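You operate a simulated robot arm through the tools that you are given. There is no shell and no other tool. Be economical: measure what you need, move in short steps, check, and stop when the job is done.

You run a simulated two-armed robot. Do the job below in one go: nothing can be reset, and whatever is moved stays where it is left.

JOB
Pick up the jug from the top of the end bench with one hand, pass it to the other hand and put it in the fault tray. Set down upright: jug.

The check looks at the end state, three seconds after you hand in, the way a careful person would. Anything else that was tipped, shoved, dropped, spilled or broken makes it a failure.

ROBOT AND FRAMES
Two 7-joint arms with two-finger parallel grippers on one trunk, on a base that drives. Base frame: it is fixed to the floor where the robot stands at the start and does not move with it; the origin is under the middle of the robot, x ahead of it, y to its left, z up. Readings come in mm, degrees, newtons and seconds.
The left shoulder is at the start at [50, 177, 1029], the right one opposite. With the tool pointing down near the work surface each hand reaches from about 100 to 680 mm from the robot's upright axis, wherever it stands, measured 20 degrees to its own side. Places, roughly: FAULT tray (26x20 cm) [560, -720, 400]. Payload 3.43 kg a hand.
The tool frame of a hand sits at the grasp point between the pads (the TCP): z along the fingers, y along the line on which they close. The tips reach 34 mm beyond it. Largest opening 128 mm; finger width 24, thickness 12; the body of the gripper, 48 by 130 mm, starts 96 mm behind the TCP.
Orientation is that of the tool frame in the base frame, as a unit quaternion [x, y, z, w]. With the fingers straight down and closing along the base's y, the tool's x points along the base's -x, its y along +y and its z along -z.

CONTROLS
- The arms move only by the tool send_rows. It takes "left_series", "right_series" or both (then of equal length, played together; a hand with none holds still); each is a list of rows, each an object (a shift or turn left out is 0, a gripper value left out holds the last) with "travel": the shift along the base's x, y, z in units of 30 mm (1.0 is 30 mm), a list of three; "turn": the turn, a rotation vector about the base's x, y, z in units of 4 degrees (1.0 is 4 degrees), a list of three; "gripper": the closure, from 0 (fully open) to 1 (shut). In form: [{"travel": [dx, dy, dz], "turn": [rx, ry, rz], "gripper": gripper}, ...]. A call has 1 to 12 rows; each row shifts and turns the commanded pose from where the row before left it. A call with a number of a shift or a turn outside -1 to 1 is refused whole. Rows are played at 5 a second. More than 50 mm and 8.6 degrees between two rows, or a gripper value outside its range, and nothing of the call is played. Where a pose cannot be reached the arm comes as near as it can. A force on the tool above 40 N (or 10 N above the force at the start of the call, whichever is more), or a blocked arm, ends the call early, and 0.2 s more pass. Each finger travels about 108 mm/s and halts on what it meets, pressing with about 25 N; the grip force reading is that of the motor and also rises with nothing between the fingers. The clock runs only during rows and for 0.2 s after the last one: add rows that do not move to give the fingers time. The reply holds the time, the measured pose of the TCP, the force on the tool along the base axes, the opening and the grip force, in the units named above and with some noise, with the torque about the TCP (base axes, N m) and any sound that the robot's microphone picked up.
- Cameras (640 x 400 px; columns grow to the right, rows downward): "scene" is now at [144.1, -52.2, 1204.7]; the picture's right is [-0.57, -0.82, 0.00], its down [-0.36, 0.25, -0.90] and it looks along [0.74, -0.52, -0.44] (base axes); focal length 214 px, centre (320, 200). "left" rides on the left gripper at [76, 11, -160] in its tool frame; the picture's right is [-0.15, 0.99, 0.00], its down [-0.88, -0.13, -0.46] and it looks along [-0.45, -0.07, 0.89] (tool axes); focal length 234 px, centre (320, 200). "right" rides on the right gripper at [76, -11, -160] in its tool frame; the picture's right is [0.15, 0.99, 0.00], its down [-0.88, 0.13, -0.46] and it looks along [-0.45, 0.07, 0.89] (tool axes); focal length 234 px, centre (320, 200). There is no depth. A picture from a camera that has moved, and an enlarged one, comes with that camera's place and axes in the base frame and with its lens.
- camera(camera): a new picture of that camera. It takes no simulated time.
- lift_body(by): slides the trunk up (or, below 0, down) by that many mm; the arms and the scene camera ride with it, the base frame stays. It gives what a move gives, with no picture.
- roll_base(legs): drives the robot by 1 to 6 legs, each [ahead, turn to the left] in mm and degrees, along the robot's own axes; the way and the turn of a leg run together, so that a leg with both is an arc; at most 1500 mm and 180 degrees a leg. The arms and the cameras ride along, it lands a little off, and it stops where it bumps. It gives what a move gives.
- pan_tilt(pan, tilt): turns the head with the scene camera to pan (to the left, within 80 degrees either way) and tilt (down, from -29 to 69), counted from straight ahead of the robot. It gives what a move gives.
- close_up(camera, box): a new picture of the part [left, top, right, bottom] of that camera's present view, enlarged. It takes no simulated time.
- hand_in(): hands the job in; it is judged then, once.

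Work in short steps. Places have to be worked out from the pictures, the camera data and where the tool is seen: move nearer, look again, correct. Check each grasp and each placing, and mend what went wrong. You have 120 turns and 88 pictures in all, those below and enlarged ones among them. Open the grippers and draw the arms clear of the work before you hand the job in, unless the task says otherwise; then end with one line.

The tools are called after "Emit:" as a command line: name --argument value ..., lists and objects as JSON in quotes. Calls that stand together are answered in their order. send_rows: Moves the arms, as the interface text tells. Its arguments: {"type":"object","properties":{"left_series":{"type":"array","items":{"type":"object","properties":{"travel":{"type":"array","items":{"type":"number"}},"turn":{"type":"array","items":{"type":"number"}},"gripper":{"type":"number"}}}},"right_series":{"type":"array","items":{"type":"object","properties":{"travel":{"type":"array","items":{"type":"number"}},"turn":{"type":"array","items":{"type":"number"}},"gripper":{"type":"number"}}}}},"required":[]} The other tools are called the same way: lift_body (by) slides the trunk up or down; roll_base (legs) drives the base; pan_tilt (pan, tilt) turns the head that bears the scene camera; camera (camera) takes a picture; close_up (camera, box) takes an enlarged picture of a part of a camera's view; hand_in () hands the job in.

At the start:

```text
time_s: 0.0
left_tcp_pos: [367.1, -65.2, 1128.1]
left_tool_rot: [0.0, 1.0, 0.0, 0.0]
left_contact_force: [0.1, -0.4, -0.2]
left_ft_torque: [0.01, 0.01, 0.01]
left_finger_gap: 127.8
left_gripper_force: 0.0
right_tcp_pos: [329.6, -386.4, 1151.9]
right_tool_rot: [-0.001, 1.0, 0.0, 0.0]
right_contact_force: [-0.2, 0.1, -0.3]
right_ft_torque: [0.01, 0.0, 0.0]
right_finger_gap: 127.8
right_gripper_force: 0.1
trunk travel left (down, up): [-200.0, 201.0]
robot x, y, heading: [-3.6, -1.1, -0.1]
head pan, tilt: [-35.0, 26.1]
```

scene: 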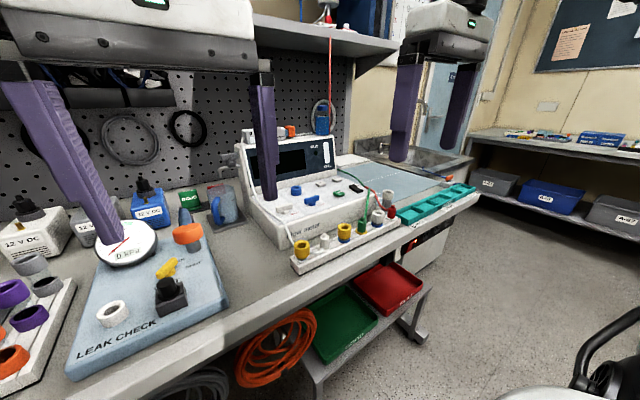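
right: 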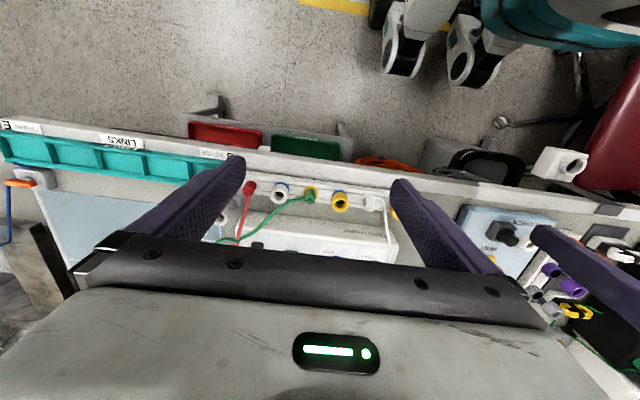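
left: 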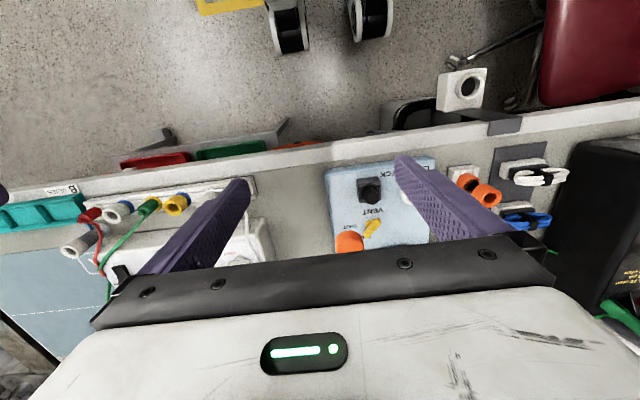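

The pictures show the main bench with a red and green tray on a shelf below; no jug is clearly visible yet. I look around with the head to find the end bench.

Emit:
pan_tilt --pan -80 --tilt 25

Emit:
camera --camera "scene"

Emit:
pan_tilt --pan 40 --tilt 25

Emit:
camera --camera "scene"

```text
time_s: 1.1
left_tcp_pos: [367.6, -66.0, 1128.0]
left_tool_rot: [0.0, 1.0, 0.0, 0.001]
left_contact_force: [0.0, -0.5, -0.5]
left_ft_torque: [0.02, -0.03, -0.02]
left_finger_gap: 128.2
left_gripper_force: 0.0
right_tcp_pos: [329.7, -386.2, 1151.6]
right_tool_rot: [0.0, 1.0, 0.001, 0.0]
right_contact_force: [-0.1, -0.4, 0.0]
right_ft_torque: [0.0, 0.02, 0.02]
right_finger_gap: 127.9
right_gripper_force: 0.1
trunk travel left (down, up): [-200.0, 201.0]
robot x, y, heading: [2.4, -2.3, -0.2]
head pan, tilt: [-80.0, 25.0]
```

```text
84 pictures are left
camera scene: at [85.0, -90.2, 1206.5], right [-0.98, -0.17, 0.0], down [-0.07, 0.42, -0.91], along [0.16, -0.89, -0.42], focal length 214 px, centre (320, 200)
```

scene: 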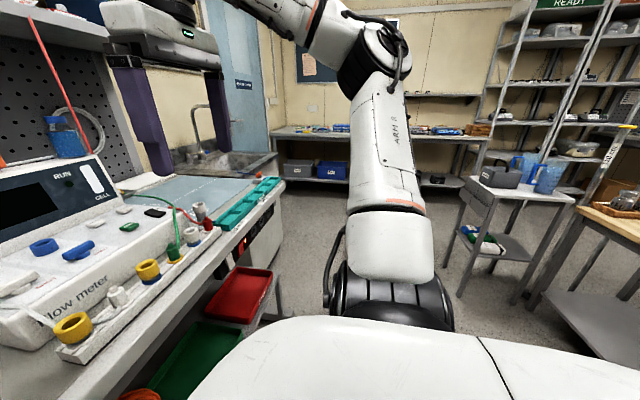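

```text
time_s: 3.1
left_tcp_pos: [366.6, -65.3, 1126.2]
left_tool_rot: [0.0, 1.0, -0.001, 0.0]
left_contact_force: [0.7, -0.5, -0.4]
left_ft_torque: [0.02, -0.01, -0.03]
left_finger_gap: 128.0
left_gripper_force: 0.0
right_tcp_pos: [329.6, -386.7, 1152.7]
right_tool_rot: [0.0, 1.0, -0.001, 0.0]
right_contact_force: [-0.2, -0.9, 1.0]
right_ft_torque: [-0.01, -0.01, 0.0]
right_finger_gap: 128.0
right_gripper_force: 0.1
trunk travel left (down, up): [-200.0, 201.0]
robot x, y, heading: [1.4, -4.5, 0.2]
head pan, tilt: [40.0, 25.0]
```

```text
83 pictures are left
camera scene: at [139.5, 59.7, 1206.5], right [0.64, -0.77, 0.0], down [-0.32, -0.27, -0.91], along [0.69, 0.58, -0.42], focal length 214 px, centre (320, 200)
```

scene: 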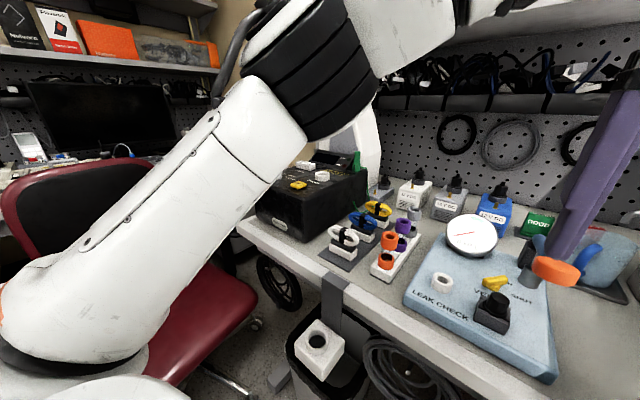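

A small grey table at the right carries blue jug-like things; I zoom in on it and on the main-bench jug.

Emit:
pan_tilt --pan -80 --tilt 25

Emit:
close_up --camera "scene" --box '[440, 100, 640, 300]'

Emit:
close_up --camera "scene" --box '[140, 220, 340, 400]'

```text
time_s: 5.1
left_tcp_pos: [366.9, -66.8, 1127.9]
left_tool_rot: [0.0, 1.0, 0.0, 0.0]
left_contact_force: [0.1, -0.2, -0.6]
left_ft_torque: [-0.01, -0.01, -0.04]
left_finger_gap: 128.0
left_gripper_force: 0.0
right_tcp_pos: [328.5, -386.6, 1152.8]
right_tool_rot: [0.0, 1.0, 0.0, -0.001]
right_contact_force: [0.7, 0.0, -0.5]
right_ft_torque: [0.01, -0.01, -0.02]
right_finger_gap: 128.1
right_gripper_force: 0.1
trunk travel left (down, up): [-200.0, 201.0]
robot x, y, heading: [-4.3, -0.1, -0.2]
head pan, tilt: [-80.0, 25.0]
```

```text
2.00 times, centred on (540, 200) of scene
camera zoom: at [84.9, -90.2, 1206.5], right [-0.98, -0.17, 0.0], down [-0.07, 0.42, -0.91], along [0.16, -0.89, -0.42], focal length 429 px, centre (-120, 200)
```

zoom: 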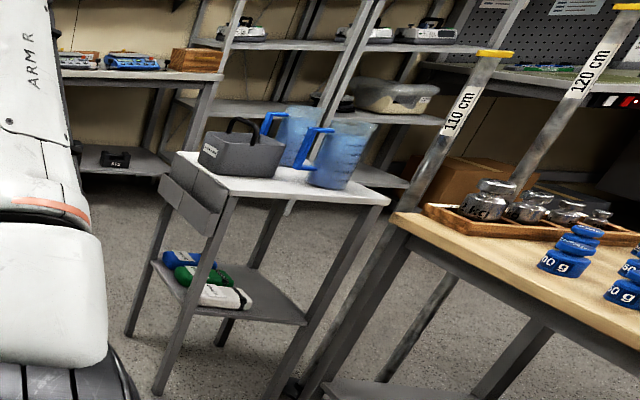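

```text
2.22 times, centred on (240, 310) of scene
camera zoom: at [84.9, -90.2, 1206.5], right [-0.98, -0.17, 0.0], down [-0.07, 0.42, -0.91], along [0.16, -0.89, -0.42], focal length 477 px, centre (498, -44)
```

zoom: 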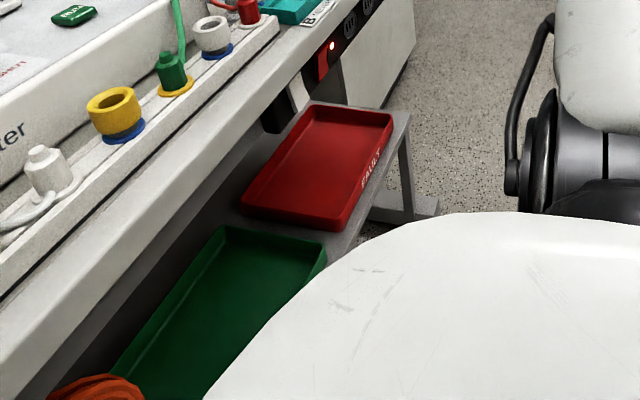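

There are two blue jugs (or similar) plus a caddy on the small grey table, with benches beyond. I turn the robot to the right to see the room better and identify the end bench.

Emit:
roll_base --legs '[[0, -60]]'

Emit:
pan_tilt --pan -20 --tilt 20

Emit:
camera --camera "scene"

Emit:
pan_tilt --pan -75 --tilt 20

Emit:
camera --camera "scene"

```text
time_s: 8.2
left_tcp_pos: [127.2, -351.1, 1127.2]
left_tool_rot: [0.498, 0.867, 0.0, 0.0]
left_contact_force: [0.5, 0.1, 0.0]
left_ft_torque: [0.03, -0.03, -0.04]
left_finger_gap: 127.9
left_gripper_force: 0.1
right_tcp_pos: [-167.9, -480.5, 1151.1]
right_tool_rot: [0.497, 0.868, 0.0, 0.0]
right_contact_force: [-0.8, 0.4, 0.7]
right_ft_torque: [-0.01, -0.02, 0.0]
right_finger_gap: 128.4
right_gripper_force: 0.1
trunk travel left (down, up): [-200.0, 201.0]
robot x, y, heading: [-0.8, 2.0, -59.5]
head pan, tilt: [-80.0, 25.0]
```

```text
time_s: 9.5
left_tcp_pos: [128.0, -350.2, 1125.8]
left_tool_rot: [0.498, 0.867, 0.0, 0.0]
left_contact_force: [0.5, -0.5, 0.2]
left_ft_torque: [0.01, -0.01, -0.01]
left_finger_gap: 128.0
left_gripper_force: 0.1
right_tcp_pos: [-168.0, -478.8, 1151.4]
right_tool_rot: [0.498, 0.867, 0.0, -0.001]
right_contact_force: [-0.7, 0.5, -0.4]
right_ft_torque: [-0.04, -0.01, 0.0]
right_finger_gap: 128.1
right_gripper_force: 0.1
trunk travel left (down, up): [-200.0, 201.0]
robot x, y, heading: [1.0, -1.3, -59.7]
head pan, tilt: [-20.0, 20.0]
```

```text
80 pictures are left
camera scene: at [50.6, -151.6, 1214.6], right [-0.98, -0.18, 0.0], down [-0.06, 0.34, -0.94], along [0.17, -0.92, -0.34], focal length 214 px, centre (320, 200)
```

scene: 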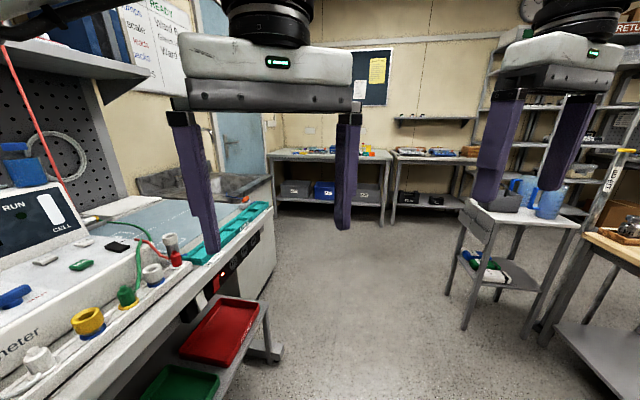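

```text
time_s: 10.7
left_tcp_pos: [127.5, -351.1, 1127.0]
left_tool_rot: [0.498, 0.867, 0.0, 0.0]
left_contact_force: [0.5, 0.1, -0.6]
left_ft_torque: [0.03, -0.01, -0.01]
left_finger_gap: 127.9
left_gripper_force: 0.1
right_tcp_pos: [-168.9, -480.2, 1151.5]
right_tool_rot: [0.498, 0.867, 0.0, -0.001]
right_contact_force: [-0.8, -0.6, -0.5]
right_ft_torque: [-0.02, 0.01, 0.0]
right_finger_gap: 128.2
right_gripper_force: 0.1
trunk travel left (down, up): [-200.0, 201.0]
robot x, y, heading: [-2.6, 1.0, -59.6]
head pan, tilt: [-75.0, 20.0]
```

```text
79 pictures are left
camera scene: at [-31.4, -126.1, 1214.6], right [-0.71, 0.7, 0.0], down [0.24, 0.24, -0.94], along [-0.66, -0.67, -0.34], focal length 214 px, centre (320, 200)
```

scene: 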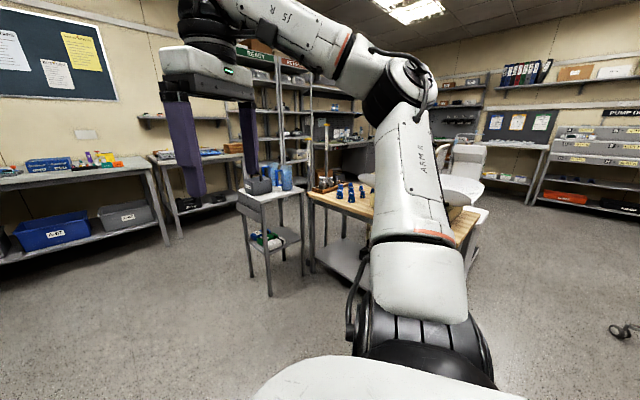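

Zooming from here on the far benches and the small grey table to tell which one is the "end bench" and where jugs stand.

Emit:
close_up --camera "scene" --box '[220, 140, 320, 220]'

Emit:
close_up --camera "scene" --box '[0, 120, 240, 260]'

Emit:
close_up --camera "scene" --box '[440, 60, 640, 220]'

```text
5.00 times, centred on (270, 180) of scene
camera zoom: at [-31.4, -126.1, 1214.6], right [-0.71, 0.7, 0.0], down [0.24, 0.24, -0.94], along [-0.66, -0.67, -0.34], focal length 1072 px, centre (570, 300)
```

zoom: 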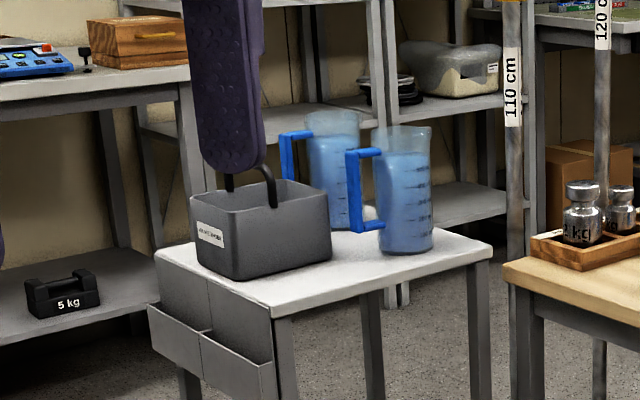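

```text
2.67 times, centred on (120, 190) of scene
camera zoom: at [-31.4, -126.1, 1214.6], right [-0.71, 0.7, 0.0], down [0.24, 0.24, -0.94], along [-0.66, -0.67, -0.34], focal length 572 px, centre (853, 227)
```

zoom: 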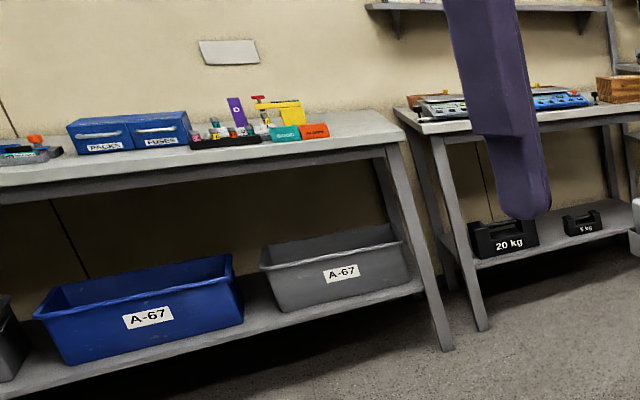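

```text
2.50 times, centred on (540, 140) of scene
camera zoom: at [-31.4, -126.1, 1214.6], right [-0.71, 0.7, 0.0], down [0.24, 0.24, -0.94], along [-0.66, -0.67, -0.34], focal length 536 px, centre (-230, 350)
```

zoom: 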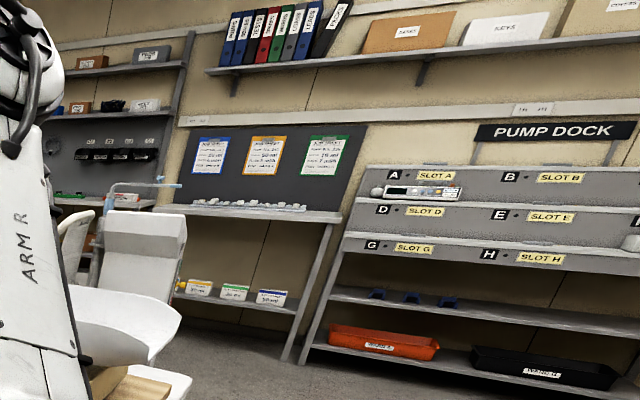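

The small table holds two similar measuring jugs, so I need to rule out other benches; I turn on to view the rest of the room.

Emit:
roll_base --legs '[[0, -90]]'

Emit:
pan_tilt --pan 15 --tilt 15

Emit:
camera --camera "scene"

Emit:
pan_tilt --pan -70 --tilt 15

Emit:
camera --camera "scene"

```text
time_s: 14.9
left_tcp_pos: [-349.6, -126.9, 1126.7]
left_tool_rot: [0.965, 0.262, 0.0, 0.0]
left_contact_force: [-0.1, 0.2, 0.0]
left_ft_torque: [-0.02, 0.0, -0.01]
left_finger_gap: 128.2
left_gripper_force: 0.0
right_tcp_pos: [-478.7, 167.3, 1151.6]
right_tool_rot: [0.965, 0.262, 0.001, 0.0]
right_contact_force: [0.6, 0.3, -0.1]
right_ft_torque: [-0.01, -0.03, 0.02]
right_finger_gap: 127.7
right_gripper_force: 0.0
trunk travel left (down, up): [-200.0, 201.0]
robot x, y, heading: [-3.4, -0.4, -149.5]
head pan, tilt: [-75.0, 20.0]
```

```text
time_s: 16.6
left_tcp_pos: [-350.5, -128.2, 1127.3]
left_tool_rot: [0.965, 0.262, 0.001, -0.001]
left_contact_force: [-0.3, -0.3, -0.2]
left_ft_torque: [0.02, -0.04, -0.02]
left_finger_gap: 128.0
left_gripper_force: 0.0
right_tcp_pos: [-479.2, 165.7, 1152.1]
right_tool_rot: [0.965, 0.263, 0.0, -0.001]
right_contact_force: [1.2, 1.1, 0.2]
right_ft_torque: [0.0, 0.03, -0.02]
right_finger_gap: 127.9
right_gripper_force: 0.0
trunk travel left (down, up): [-200.0, 201.0]
robot x, y, heading: [3.4, -2.3, -149.7]
head pan, tilt: [15.0, 15.0]
```

```text
75 pictures are left
camera scene: at [-127.1, -101.4, 1222.7], right [-0.71, 0.7, 0.0], down [0.18, 0.18, -0.97], along [-0.68, -0.69, -0.26], focal length 214 px, centre (320, 200)
```

scene: 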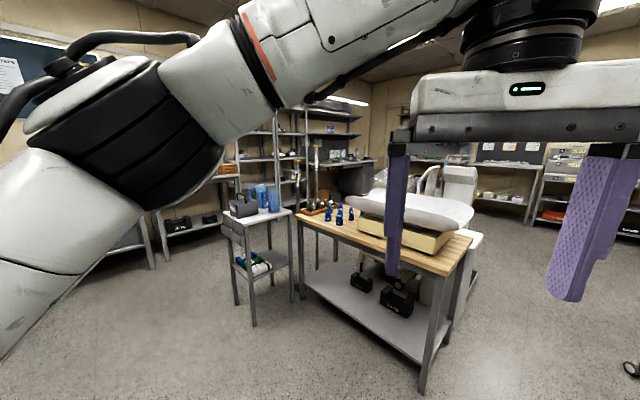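

```text
time_s: 18.2
left_tcp_pos: [-350.5, -128.3, 1127.4]
left_tool_rot: [0.965, 0.262, 0.0, 0.0]
left_contact_force: [-0.4, 0.4, 0.1]
left_ft_torque: [-0.03, 0.02, 0.0]
left_finger_gap: 127.9
left_gripper_force: 0.1
right_tcp_pos: [-479.3, 166.2, 1152.0]
right_tool_rot: [0.965, 0.262, 0.001, -0.001]
right_contact_force: [-0.3, -0.3, 0.0]
right_ft_torque: [0.03, 0.02, -0.02]
right_finger_gap: 128.0
right_gripper_force: 0.0
trunk travel left (down, up): [-200.0, 201.0]
robot x, y, heading: [2.3, 2.7, -149.6]
head pan, tilt: [-70.0, 15.0]
```

```text
74 pictures are left
camera scene: at [-133.5, 24.6, 1222.7], right [0.64, 0.77, 0.0], down [0.2, -0.16, -0.97], along [-0.74, 0.62, -0.26], focal length 214 px, centre (320, 200)
```

scene: 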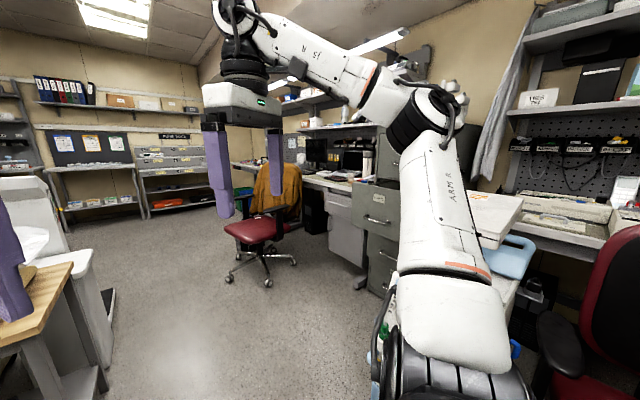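

Only the small grey table carries standing jugs away from the main bench; I judge it to be about [-860, -1290], height ~780. I face it and drive nearer for a closer look.

Emit:
roll_base --legs '[[0, 26], [650, 0]]'

Emit:
pan_tilt --pan 0 --tilt 25

Emit:
camera --camera "scene"

```text
time_s: 23.1
left_tcp_pos: [-616.8, -812.4, 1126.7]
left_tool_rot: [0.88, 0.474, 0.0, 0.0]
left_contact_force: [-0.8, -0.4, 0.2]
left_ft_torque: [0.0, 0.01, 0.0]
left_finger_gap: 127.8
left_gripper_force: 0.1
right_tcp_pos: [-862.6, -604.9, 1151.4]
right_tool_rot: [0.88, 0.474, 0.0, -0.001]
right_contact_force: [0.4, -0.7, 0.1]
right_ft_torque: [0.04, -0.03, 0.0]
right_finger_gap: 127.9
right_gripper_force: 0.0
trunk travel left (down, up): [-200.0, 201.0]
robot x, y, heading: [-362.0, -545.0, -123.3]
head pan, tilt: [-70.0, 15.0]
```

```text
time_s: 24.5
left_tcp_pos: [-615.6, -812.7, 1127.2]
left_tool_rot: [0.88, 0.475, 0.0, -0.001]
left_contact_force: [0.2, 0.4, -0.4]
left_ft_torque: [0.03, 0.02, 0.02]
left_finger_gap: 127.8
left_gripper_force: 0.1
right_tcp_pos: [-862.1, -605.1, 1152.5]
right_tool_rot: [0.88, 0.474, 0.001, -0.001]
right_contact_force: [0.0, -0.5, -0.5]
right_ft_torque: [0.0, -0.01, -0.01]
right_finger_gap: 127.8
right_gripper_force: 0.0
trunk travel left (down, up): [-200.0, 201.0]
robot x, y, heading: [-361.8, -545.1, -123.4]
head pan, tilt: [0.0, 25.0]
```

```text
73 pictures are left
camera scene: at [-449.0, -676.9, 1206.5], right [-0.84, 0.55, 0.0], down [0.23, 0.35, -0.91], along [-0.5, -0.76, -0.42], focal length 214 px, centre (320, 200)
```

scene: 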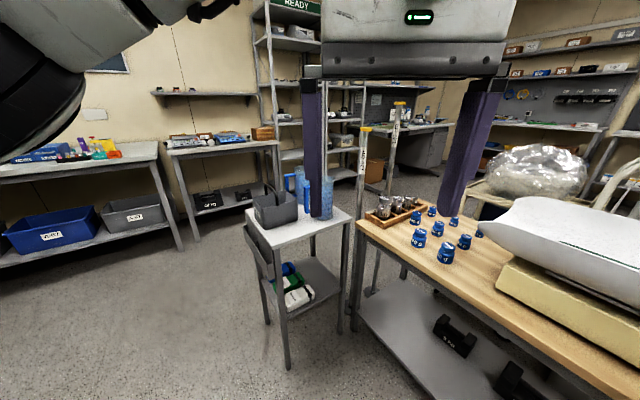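

The table is plainly visible ahead; I zoom on it.

Emit:
close_up --camera "scene" --box '[230, 150, 390, 250]'

Emit:
close_up --camera "scene" --box '[0, 110, 280, 285]'

```text
4.00 times, centred on (310, 200) of scene
camera zoom: at [-449.0, -676.9, 1206.5], right [-0.84, 0.55, 0.0], down [0.23, 0.35, -0.91], along [-0.5, -0.76, -0.42], focal length 858 px, centre (360, 200)
```

zoom: 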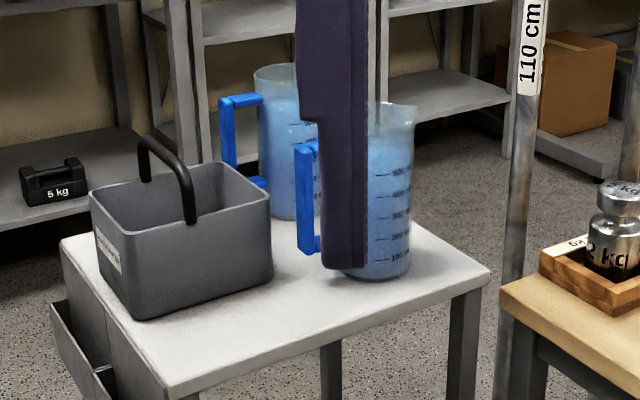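

```text
2.29 times, centred on (140, 198) of scene
camera zoom: at [-449.0, -676.9, 1206.5], right [-0.84, 0.55, 0.0], down [0.23, 0.35, -0.91], along [-0.5, -0.76, -0.42], focal length 490 px, centre (731, 206)
```

zoom: 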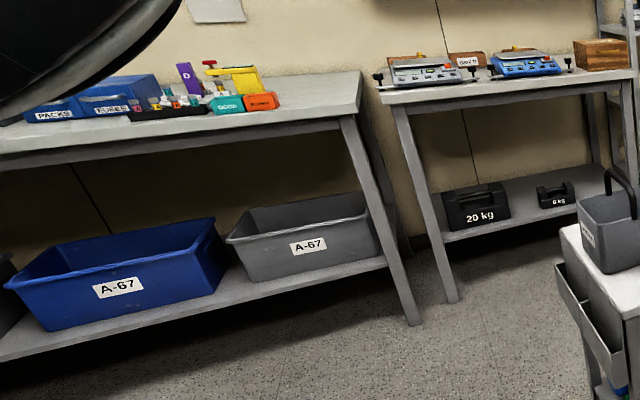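

Two like jugs stand on this table. Before deciding, I look at the desk side of the room (head panned far right and left) for any other bench carrying a jug.

Emit:
pan_tilt --pan -80 --tilt 15

Emit:
camera --camera "scene"

Emit:
pan_tilt --pan 80 --tilt 15

Emit:
camera --camera "scene"

```text
time_s: 26.0
left_tcp_pos: [-616.2, -812.7, 1127.8]
left_tool_rot: [0.88, 0.474, -0.001, 0.0]
left_contact_force: [-0.3, 0.0, 0.8]
left_ft_torque: [0.01, 0.02, -0.02]
left_finger_gap: 127.9
left_gripper_force: 0.0
right_tcp_pos: [-862.4, -605.4, 1152.9]
right_tool_rot: [0.88, 0.475, 0.0, -0.001]
right_contact_force: [0.3, 0.0, -0.6]
right_ft_torque: [0.0, 0.01, 0.01]
right_finger_gap: 127.5
right_gripper_force: 0.2
trunk travel left (down, up): [-200.0, 201.0]
robot x, y, heading: [-357.7, -543.7, -123.4]
head pan, tilt: [-80.0, 15.0]
```

```text
70 pictures are left
camera scene: at [-484.2, -563.0, 1222.7], right [0.39, 0.92, 0.0], down [0.24, -0.1, -0.97], along [-0.89, 0.38, -0.26], focal length 214 px, centre (320, 200)
```

scene: 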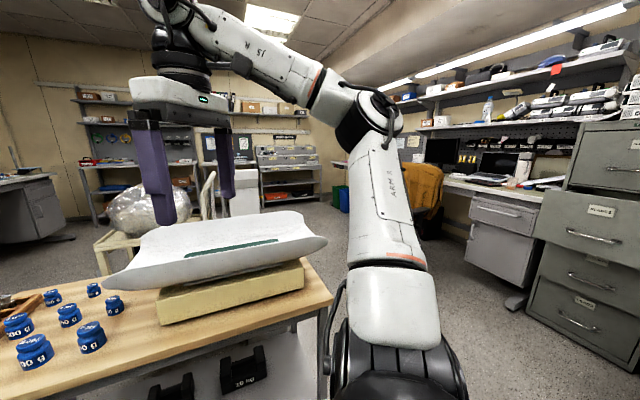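

```text
time_s: 28.5
left_tcp_pos: [-615.8, -811.7, 1127.3]
left_tool_rot: [0.88, 0.475, 0.0, 0.0]
left_contact_force: [0.4, -0.7, -0.2]
left_ft_torque: [0.02, -0.02, -0.06]
left_finger_gap: 128.1
left_gripper_force: 0.1
right_tcp_pos: [-861.9, -605.5, 1152.0]
right_tool_rot: [0.88, 0.475, 0.0, -0.001]
right_contact_force: [0.2, -0.2, -0.9]
right_ft_torque: [0.02, 0.01, 0.02]
right_finger_gap: 128.0
right_gripper_force: 0.1
trunk travel left (down, up): [-200.0, 201.0]
robot x, y, heading: [-357.8, -543.6, -123.2]
head pan, tilt: [80.0, 15.0]
```

```text
69 pictures are left
camera scene: at [-330.4, -664.0, 1222.7], right [-0.69, -0.73, 0.0], down [-0.19, 0.18, -0.97], along [0.7, -0.66, -0.26], focal length 214 px, centre (320, 200)
```

scene: 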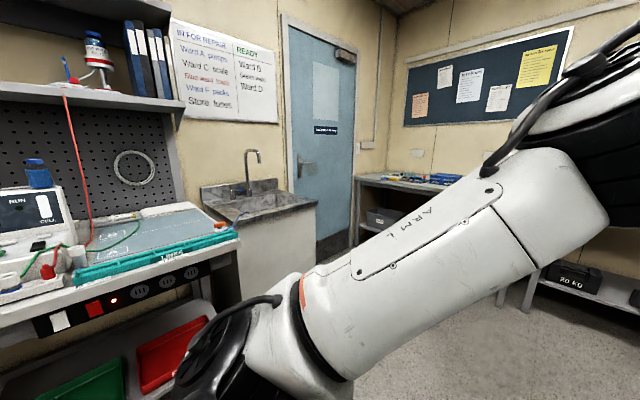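

No other jug on those sides. The area to the left of the start bench is still unseen, so I turn the robot left in this open spot to look there.

Emit:
roll_base --legs '[[0, 170]]'

Emit:
pan_tilt --pan 40 --tilt 15

Emit:
camera --camera "scene"

Emit:
pan_tilt --pan 0 --tilt 15

Emit:
camera --camera "scene"

```text
time_s: 35.9
left_tcp_pos: [-63.3, -315.4, 1127.4]
left_tool_rot: [-0.404, 0.915, 0.001, -0.001]
left_contact_force: [0.2, -0.1, 0.2]
left_ft_torque: [-0.01, 0.04, -0.01]
left_finger_gap: 127.7
left_gripper_force: 0.1
right_tcp_pos: [148.6, -559.4, 1151.9]
right_tool_rot: [-0.404, 0.915, -0.001, -0.001]
right_contact_force: [-0.1, -0.2, -0.2]
right_ft_torque: [0.01, 0.0, 0.0]
right_finger_gap: 128.0
right_gripper_force: 0.0
trunk travel left (down, up): [-200.0, 201.0]
robot x, y, heading: [-359.3, -542.8, 47.6]
head pan, tilt: [80.0, 15.0]
```

```text
time_s: 37.0
left_tcp_pos: [-62.8, -316.0, 1127.1]
left_tool_rot: [-0.403, 0.915, 0.0, 0.0]
left_contact_force: [-0.5, -0.6, -0.7]
left_ft_torque: [0.0, 0.0, -0.04]
left_finger_gap: 128.1
left_gripper_force: 0.1
right_tcp_pos: [149.2, -561.4, 1153.1]
right_tool_rot: [-0.403, 0.915, -0.001, 0.0]
right_contact_force: [0.0, -0.9, -0.2]
right_ft_torque: [-0.02, 0.0, 0.01]
right_finger_gap: 128.0
right_gripper_force: 0.0
trunk travel left (down, up): [-200.0, 201.0]
robot x, y, heading: [-360.9, -539.6, 47.4]
head pan, tilt: [40.0, 15.0]
```

```text
68 pictures are left
camera scene: at [-308.8, -396.4, 1222.7], right [1.0, -0.04, 0.0], down [-0.01, -0.26, -0.97], along [0.04, 0.97, -0.26], focal length 214 px, centre (320, 200)
```

scene: 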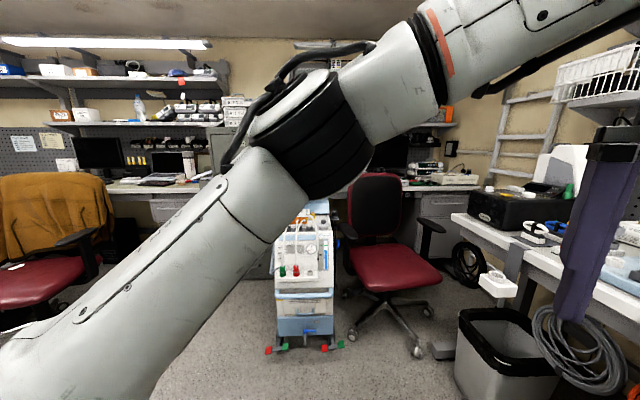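

```text
time_s: 38.0
left_tcp_pos: [-63.0, -315.4, 1127.2]
left_tool_rot: [-0.403, 0.915, 0.0, 0.001]
left_contact_force: [0.8, -0.1, -0.3]
left_ft_torque: [0.02, 0.01, 0.01]
left_finger_gap: 128.2
left_gripper_force: 0.1
right_tcp_pos: [148.9, -560.1, 1152.5]
right_tool_rot: [-0.403, 0.915, -0.001, 0.0]
right_contact_force: [0.2, -0.5, 0.4]
right_ft_torque: [0.0, 0.0, 0.02]
right_finger_gap: 128.0
right_gripper_force: 0.0
trunk travel left (down, up): [-200.0, 201.0]
robot x, y, heading: [-359.3, -542.1, 47.7]
head pan, tilt: [0.0, 15.0]
```

```text
67 pictures are left
camera scene: at [-249.7, -420.8, 1222.7], right [0.74, -0.67, 0.0], down [-0.17, -0.19, -0.97], along [0.65, 0.71, -0.26], focal length 214 px, centre (320, 200)
```

scene: 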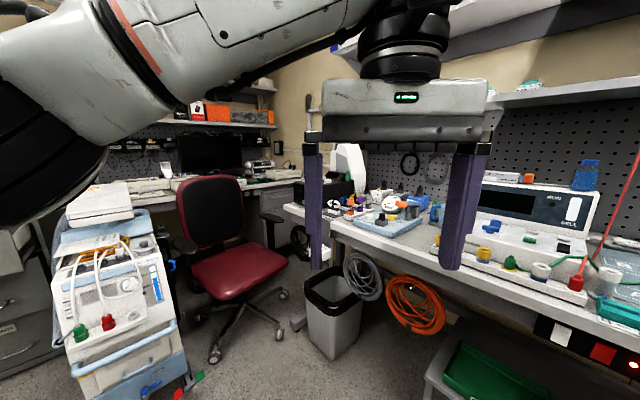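

Nothing jug-like to the left. I check the blue item on the main bench closely.

Emit:
close_up --camera "scene" --box '[320, 160, 520, 285]'

Emit:
pan_tilt --pan -35 --tilt 20

Emit:
camera --camera "scene"

```text
3.20 times, centred on (420, 222) of scene
camera zoom: at [-249.7, -420.8, 1222.7], right [0.74, -0.67, 0.0], down [-0.17, -0.19, -0.97], along [0.65, 0.71, -0.26], focal length 686 px, centre (0, 128)
```

zoom: 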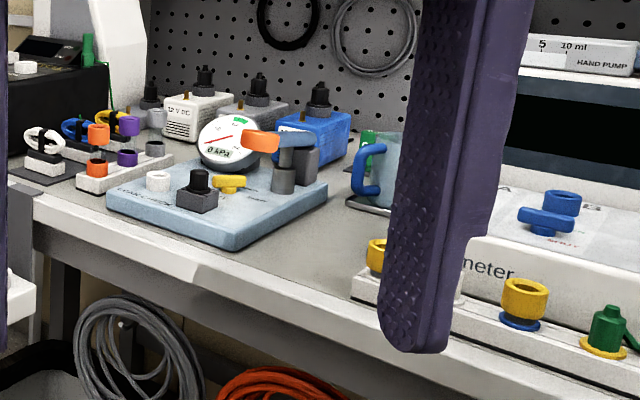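

```text
time_s: 39.0
left_tcp_pos: [-61.9, -316.9, 1127.2]
left_tool_rot: [-0.403, 0.915, 0.0, 0.0]
left_contact_force: [-0.4, 0.6, 0.1]
left_ft_torque: [-0.01, 0.03, -0.02]
left_finger_gap: 128.1
left_gripper_force: 0.1
right_tcp_pos: [147.5, -560.1, 1151.1]
right_tool_rot: [-0.404, 0.915, -0.001, -0.001]
right_contact_force: [-0.1, 0.0, -1.1]
right_ft_torque: [0.0, 0.02, 0.0]
right_finger_gap: 127.8
right_gripper_force: 0.0
trunk travel left (down, up): [-200.0, 201.0]
robot x, y, heading: [-360.4, -540.5, 47.5]
head pan, tilt: [-35.0, 20.0]
```

```text
65 pictures are left
camera scene: at [-221.8, -469.4, 1214.6], right [0.22, -0.98, 0.0], down [-0.33, -0.07, -0.94], along [0.92, 0.2, -0.34], focal length 214 px, centre (320, 200)
```

scene: 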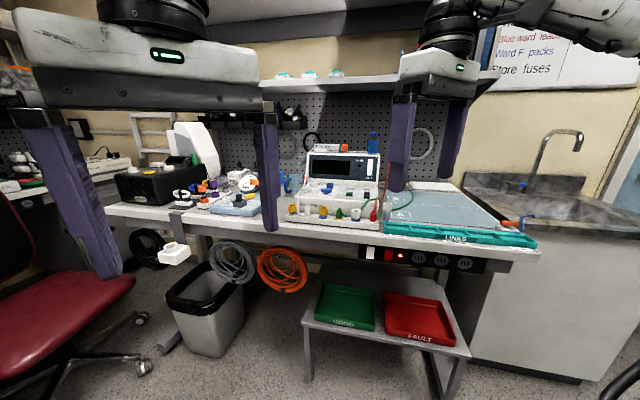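

The main-bench item is a fixed-looking vessel by the meter and the trays are clear. I turn back to the small table and inspect the other benches around it before committing.

Emit:
roll_base --legs '[[0, -170]]'

Emit:
pan_tilt --pan -25 --tilt 10

Emit:
camera --camera "scene"

Emit:
close_up --camera "scene" --box '[240, 110, 400, 210]'

Emit:
close_up --camera "scene" --box '[400, 110, 640, 260]'

```text
time_s: 46.3
left_tcp_pos: [-604.9, -821.8, 1127.6]
left_tool_rot: [0.87, 0.492, 0.0, 0.0]
left_contact_force: [0.1, -0.2, 0.8]
left_ft_torque: [-0.03, 0.01, -0.01]
left_finger_gap: 128.0
left_gripper_force: 0.0
right_tcp_pos: [-860.8, -623.5, 1152.0]
right_tool_rot: [0.87, 0.492, 0.0, 0.0]
right_contact_force: [-0.2, 0.2, -0.1]
right_ft_torque: [-0.03, 0.01, 0.02]
right_finger_gap: 127.9
right_gripper_force: 0.1
trunk travel left (down, up): [-200.0, 201.0]
robot x, y, heading: [-358.2, -540.6, -121.1]
head pan, tilt: [-35.0, 20.0]
```

```text
time_s: 47.0
left_tcp_pos: [-604.7, -821.8, 1127.6]
left_tool_rot: [0.871, 0.492, 0.0, 0.0]
left_contact_force: [0.4, -0.4, 0.3]
left_ft_torque: [0.01, 0.01, -0.01]
left_finger_gap: 128.0
left_gripper_force: 0.1
right_tcp_pos: [-859.4, -625.1, 1151.7]
right_tool_rot: [0.87, 0.492, -0.001, 0.0]
right_contact_force: [-0.3, 0.0, -0.8]
right_ft_torque: [-0.04, -0.02, 0.02]
right_finger_gap: 127.4
right_gripper_force: 0.1
trunk travel left (down, up): [-200.0, 201.0]
robot x, y, heading: [-360.9, -543.4, -121.0]
head pan, tilt: [-25.0, 10.0]
```

```text
64 pictures are left
camera scene: at [-473.2, -653.3, 1230.8], right [-0.56, 0.83, 0.0], down [0.14, 0.1, -0.98], along [-0.82, -0.55, -0.17], focal length 214 px, centre (320, 200)
```

scene: 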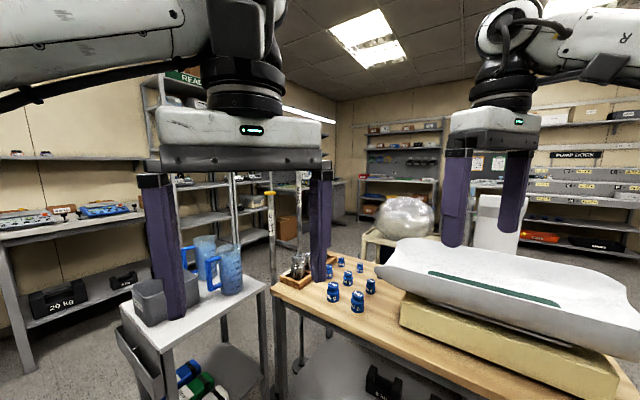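

```text
4.00 times, centred on (320, 160) of scene
camera zoom: at [-473.2, -653.3, 1230.8], right [-0.56, 0.83, 0.0], down [0.14, 0.1, -0.98], along [-0.82, -0.55, -0.17], focal length 858 px, centre (320, 360)
```

zoom: 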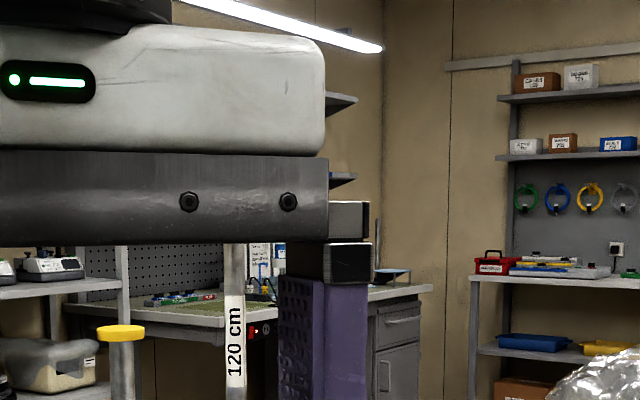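

```text
2.67 times, centred on (520, 185) of scene
camera zoom: at [-473.2, -653.3, 1230.8], right [-0.56, 0.83, 0.0], down [0.14, 0.1, -0.98], along [-0.82, -0.55, -0.17], focal length 572 px, centre (-213, 240)
```

zoom: 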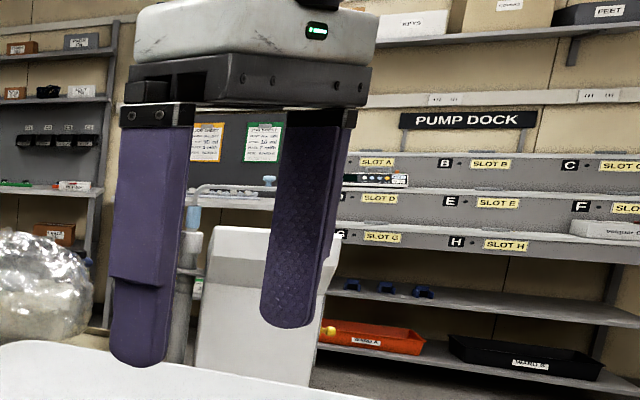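

I still want a closer view of the two far-wall benches' tops (purple/yellow items) to exclude a jug there.

Emit:
pan_tilt --pan 30 --tilt 10

Emit:
camera --camera "scene"

```text
time_s: 48.3
left_tcp_pos: [-605.4, -822.5, 1126.8]
left_tool_rot: [0.87, 0.493, 0.0, 0.0]
left_contact_force: [-0.1, -0.7, 0.2]
left_ft_torque: [0.01, -0.01, 0.01]
left_finger_gap: 128.1
left_gripper_force: 0.0
right_tcp_pos: [-860.9, -625.7, 1151.5]
right_tool_rot: [0.871, 0.492, -0.001, 0.0]
right_contact_force: [-0.6, -0.3, -0.4]
right_ft_torque: [0.0, 0.04, -0.02]
right_finger_gap: 128.3
right_gripper_force: 0.0
trunk travel left (down, up): [-200.0, 201.0]
robot x, y, heading: [-358.6, -542.9, -121.1]
head pan, tilt: [30.0, 10.0]
```

```text
61 pictures are left
camera scene: at [-397.8, -694.3, 1230.8], right [-1.0, 0.02, 0.0], down [0.0, 0.17, -0.98], along [-0.02, -0.98, -0.17], focal length 214 px, centre (320, 200)
```

scene: 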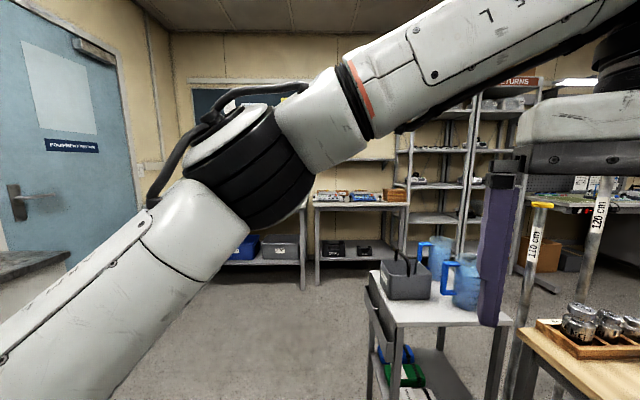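

Nothing jug-like on the far benches, so the small grey table at x≈-980..-630, y≈-1555..-1240 (top ≈775) must be the end bench. I drive to its open +x side for a close look at both jugs.

Emit:
roll_base --legs '[[0, 34], [790, 0], [0, -92]]'

Emit:
pan_tilt --pan 0 --tilt 40

Emit:
camera --camera "scene"

```text
time_s: 58.0
left_tcp_pos: [-688.9, -1273.2, 1127.0]
left_tool_rot: [1.0, 0.016, -0.001, -0.001]
left_contact_force: [0.0, 0.4, 1.0]
left_ft_torque: [0.03, 0.0, 0.02]
left_finger_gap: 128.0
left_gripper_force: 0.1
right_tcp_pos: [-660.9, -950.5, 1151.6]
right_tool_rot: [1.0, 0.014, 0.0, -0.001]
right_contact_force: [0.1, 0.1, 0.2]
right_ft_torque: [0.0, -0.02, 0.02]
right_finger_gap: 127.7
right_gripper_force: 0.0
trunk travel left (down, up): [-200.0, 201.0]
robot x, y, heading: [-320.6, -1326.7, -178.4]
head pan, tilt: [30.0, 10.0]
```

```text
time_s: 59.0
left_tcp_pos: [-688.8, -1272.8, 1126.9]
left_tool_rot: [1.0, 0.014, 0.0, -0.001]
left_contact_force: [-0.4, 0.1, 1.0]
left_ft_torque: [-0.01, 0.03, 0.01]
left_finger_gap: 128.1
left_gripper_force: 0.1
right_tcp_pos: [-660.7, -951.1, 1152.9]
right_tool_rot: [1.0, 0.015, 0.0, -0.001]
right_contact_force: [0.1, -0.9, 0.1]
right_ft_torque: [0.0, 0.01, -0.04]
right_finger_gap: 128.0
right_gripper_force: 0.0
trunk travel left (down, up): [-200.0, 201.0]
robot x, y, heading: [-316.7, -1327.2, -178.1]
head pan, tilt: [0.0, 40.0]
```

```text
60 pictures are left
camera scene: at [-475.9, -1332.2, 1183.2], right [-0.03, 1.0, 0.0], down [0.64, 0.02, -0.77], along [-0.77, -0.02, -0.64], focal length 214 px, centre (320, 200)
```

scene: 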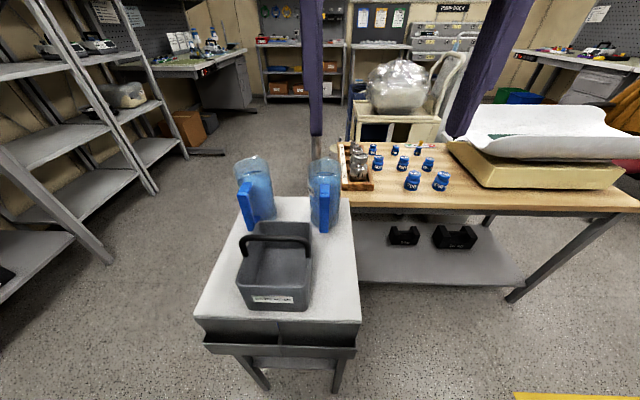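

Beyond, upper left, is another workbench with white items on it. I zoom there and on the two jugs.

Emit:
close_up --camera "scene" --box '[100, 10, 340, 110]'

Emit:
close_up --camera "scene" --box '[190, 140, 390, 320]'

Emit:
close_up --camera "scene" --box '[340, 10, 640, 110]'

```text
2.67 times, centred on (220, 60) of scene
camera zoom: at [-475.9, -1332.2, 1183.2], right [-0.03, 1.0, 0.0], down [0.64, 0.02, -0.77], along [-0.77, -0.02, -0.64], focal length 572 px, centre (587, 573)
```

zoom: 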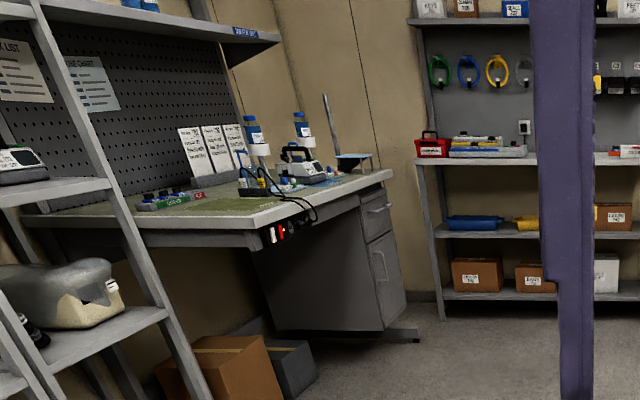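

```text
2.22 times, centred on (290, 230) of scene
camera zoom: at [-475.9, -1332.2, 1183.2], right [-0.03, 1.0, 0.0], down [0.64, 0.02, -0.77], along [-0.77, -0.02, -0.64], focal length 477 px, centre (387, 133)
```

zoom: 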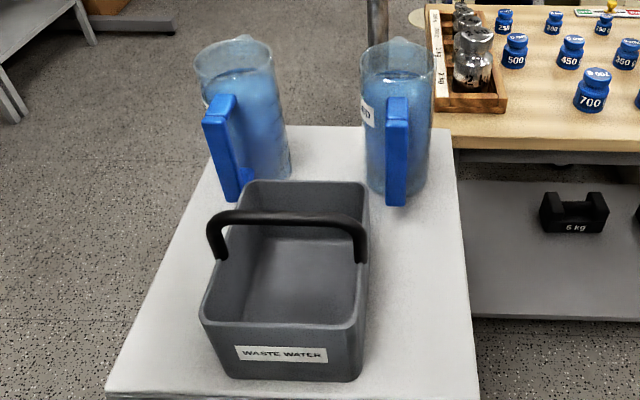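

```text
2.13 times, centred on (490, 60) of scene
camera zoom: at [-475.9, -1332.2, 1183.2], right [-0.03, 1.0, 0.0], down [0.64, 0.02, -0.77], along [-0.77, -0.02, -0.64], focal length 458 px, centre (-43, 499)
```

zoom: 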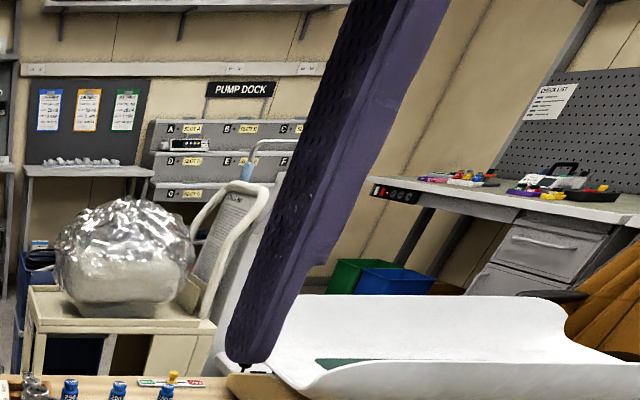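

The jugs bear labels; I zoom tightly on them and also on the far workbenches.

Emit:
close_up --camera "scene" --box '[230, 150, 350, 235]'

Emit:
close_up --camera "scene" --box '[500, 10, 640, 100]'

Emit:
close_up --camera "scene" --box '[340, 20, 430, 80]'

Emit:
close_up --camera "scene" --box '[150, 20, 250, 80]'

```text
4.71 times, centred on (290, 192) of scene
camera zoom: at [-475.9, -1332.2, 1183.2], right [-0.03, 1.0, 0.0], down [0.64, 0.02, -0.77], along [-0.77, -0.02, -0.64], focal length 1009 px, centre (461, 235)
```

zoom: 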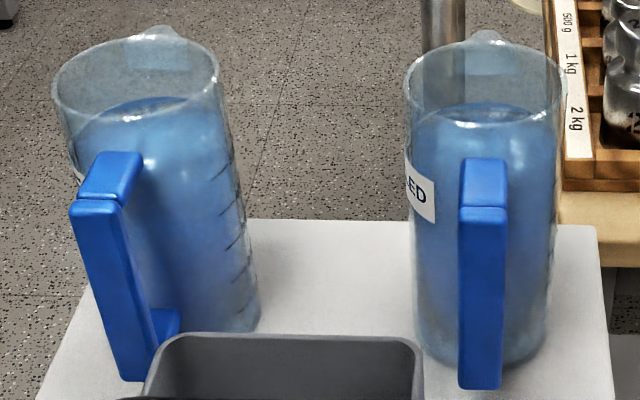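

```text
4.44 times, centred on (570, 55) of scene
camera zoom: at [-475.9, -1332.2, 1183.2], right [-0.03, 1.0, 0.0], down [0.64, 0.02, -0.77], along [-0.77, -0.02, -0.64], focal length 953 px, centre (-791, 844)
```

zoom: 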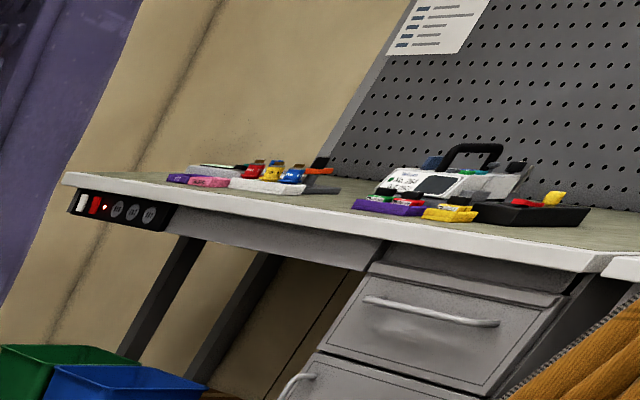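

```text
6.67 times, centred on (385, 50) of scene
camera zoom: at [-475.9, -1332.2, 1183.2], right [-0.03, 1.0, 0.0], down [0.64, 0.02, -0.77], along [-0.77, -0.02, -0.64], focal length 1430 px, centre (-113, 1200)
```

zoom: 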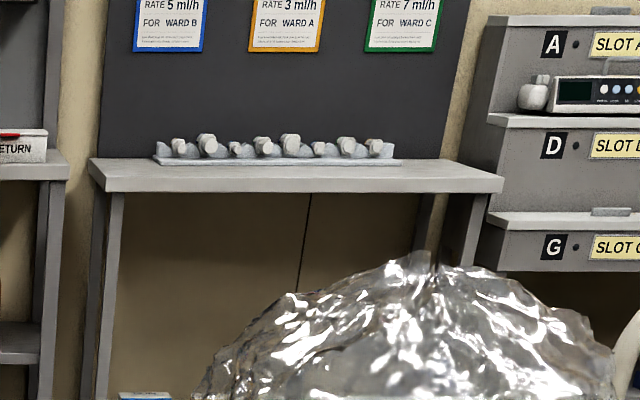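

```text
6.40 times, centred on (200, 50) of scene
camera zoom: at [-475.9, -1332.2, 1183.2], right [-0.03, 1.0, 0.0], down [0.64, 0.02, -0.77], along [-0.77, -0.02, -0.64], focal length 1373 px, centre (1088, 1160)
```

zoom: 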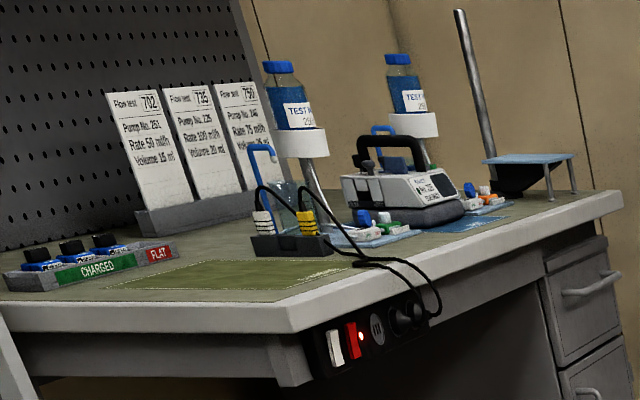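

The far workbench is a flow-test bench that also seems to have blue-handled vessels. I use the left wrist camera on this table, then drive round to its other side to read the jug labels and view the far bench closer.

Emit:
camera --camera "left"

Emit:
roll_base --legs '[[0, 88], [850, 0], [0, -88], [400, 0]]'

Emit:
pan_tilt --pan 10 --tilt 10

Emit:
camera --camera "scene"

```text
52 pictures are left
camera left: at [-613.1, -1281.7, 1286.8], right [-0.12, -0.99, 0.0], down [-0.88, 0.1, 0.46], along [-0.45, 0.05, -0.89], focal length 234 px, centre (320, 200)
```

left: 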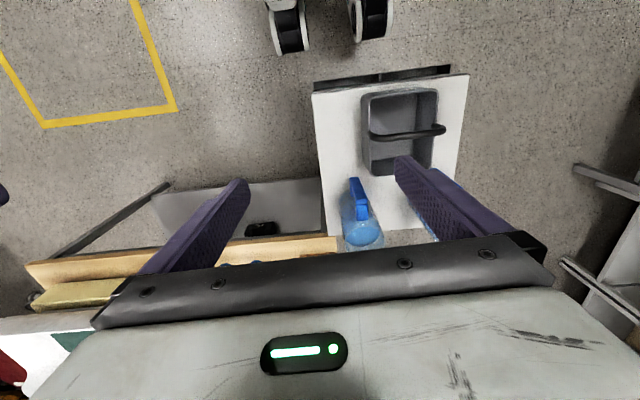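

```text
time_s: 73.1
left_tcp_pos: [-1080.5, -2139.5, 1128.0]
left_tool_rot: [1.0, 0.016, -0.001, -0.001]
left_contact_force: [-0.7, -0.4, 0.5]
left_ft_torque: [-0.02, 0.0, 0.0]
left_finger_gap: 127.9
left_gripper_force: 0.0
right_tcp_pos: [-1053.1, -1817.7, 1152.1]
right_tool_rot: [1.0, 0.016, 0.002, -0.001]
right_contact_force: [-0.2, 0.0, 0.5]
right_ft_torque: [0.0, -0.03, 0.01]
right_finger_gap: 128.0
right_gripper_force: 0.0
trunk travel left (down, up): [-200.0, 201.0]
robot x, y, heading: [-712.3, -2196.5, -177.9]
head pan, tilt: [0.0, 40.0]
```

```text
time_s: 74.0
left_tcp_pos: [-1079.7, -2139.4, 1127.5]
left_tool_rot: [1.0, 0.016, 0.0, 0.0]
left_contact_force: [0.5, -0.5, -0.3]
left_ft_torque: [0.0, 0.03, -0.02]
left_finger_gap: 128.1
left_gripper_force: 0.1
right_tcp_pos: [-1053.4, -1818.8, 1152.4]
right_tool_rot: [1.0, 0.017, 0.0, -0.001]
right_contact_force: [-0.2, 0.3, -0.5]
right_ft_torque: [0.0, -0.01, 0.01]
right_finger_gap: 128.0
right_gripper_force: 0.1
trunk travel left (down, up): [-200.0, 201.0]
robot x, y, heading: [-710.2, -2192.0, -178.0]
head pan, tilt: [10.0, 10.0]
```

```text
51 pictures are left
camera scene: at [-873.0, -2214.8, 1230.8], right [-0.21, 0.98, 0.0], down [0.17, 0.04, -0.98], along [-0.96, -0.2, -0.17], focal length 214 px, centre (320, 200)
```

scene: 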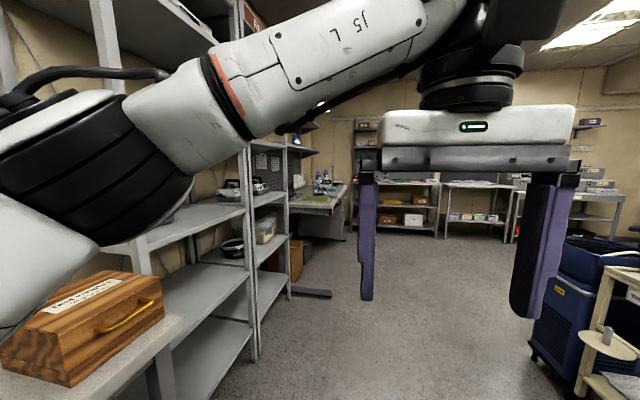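

Now I look right, back at the jugs on the table, for labels.

Emit:
pan_tilt --pan -80 --tilt 25

Emit:
camera --camera "scene"

```text
time_s: 75.7
left_tcp_pos: [-1079.6, -2139.8, 1127.1]
left_tool_rot: [1.0, 0.016, 0.0, -0.001]
left_contact_force: [0.8, 0.3, -0.5]
left_ft_torque: [0.0, 0.0, -0.01]
left_finger_gap: 128.1
left_gripper_force: 0.1
right_tcp_pos: [-1053.2, -1817.8, 1152.9]
right_tool_rot: [1.0, 0.016, 0.0, -0.001]
right_contact_force: [0.0, 0.9, -0.6]
right_ft_torque: [0.01, -0.02, 0.02]
right_finger_gap: 128.1
right_gripper_force: 0.0
trunk travel left (down, up): [-200.0, 201.0]
robot x, y, heading: [-712.5, -2196.4, -178.2]
head pan, tilt: [-80.0, 25.0]
```

```text
50 pictures are left
camera scene: at [-801.1, -2105.5, 1206.5], right [0.98, 0.21, 0.0], down [0.09, -0.41, -0.91], along [-0.19, 0.89, -0.42], focal length 214 px, centre (320, 200)
```

scene: 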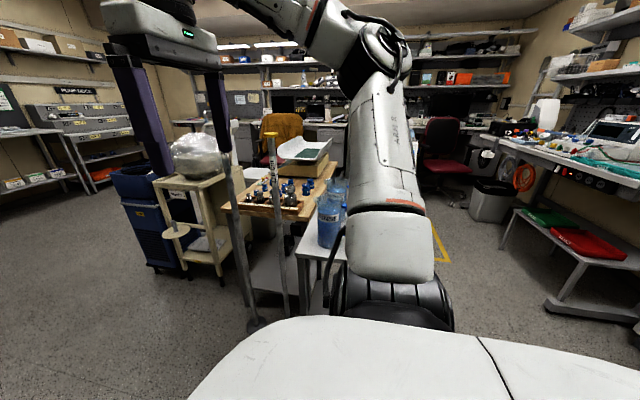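

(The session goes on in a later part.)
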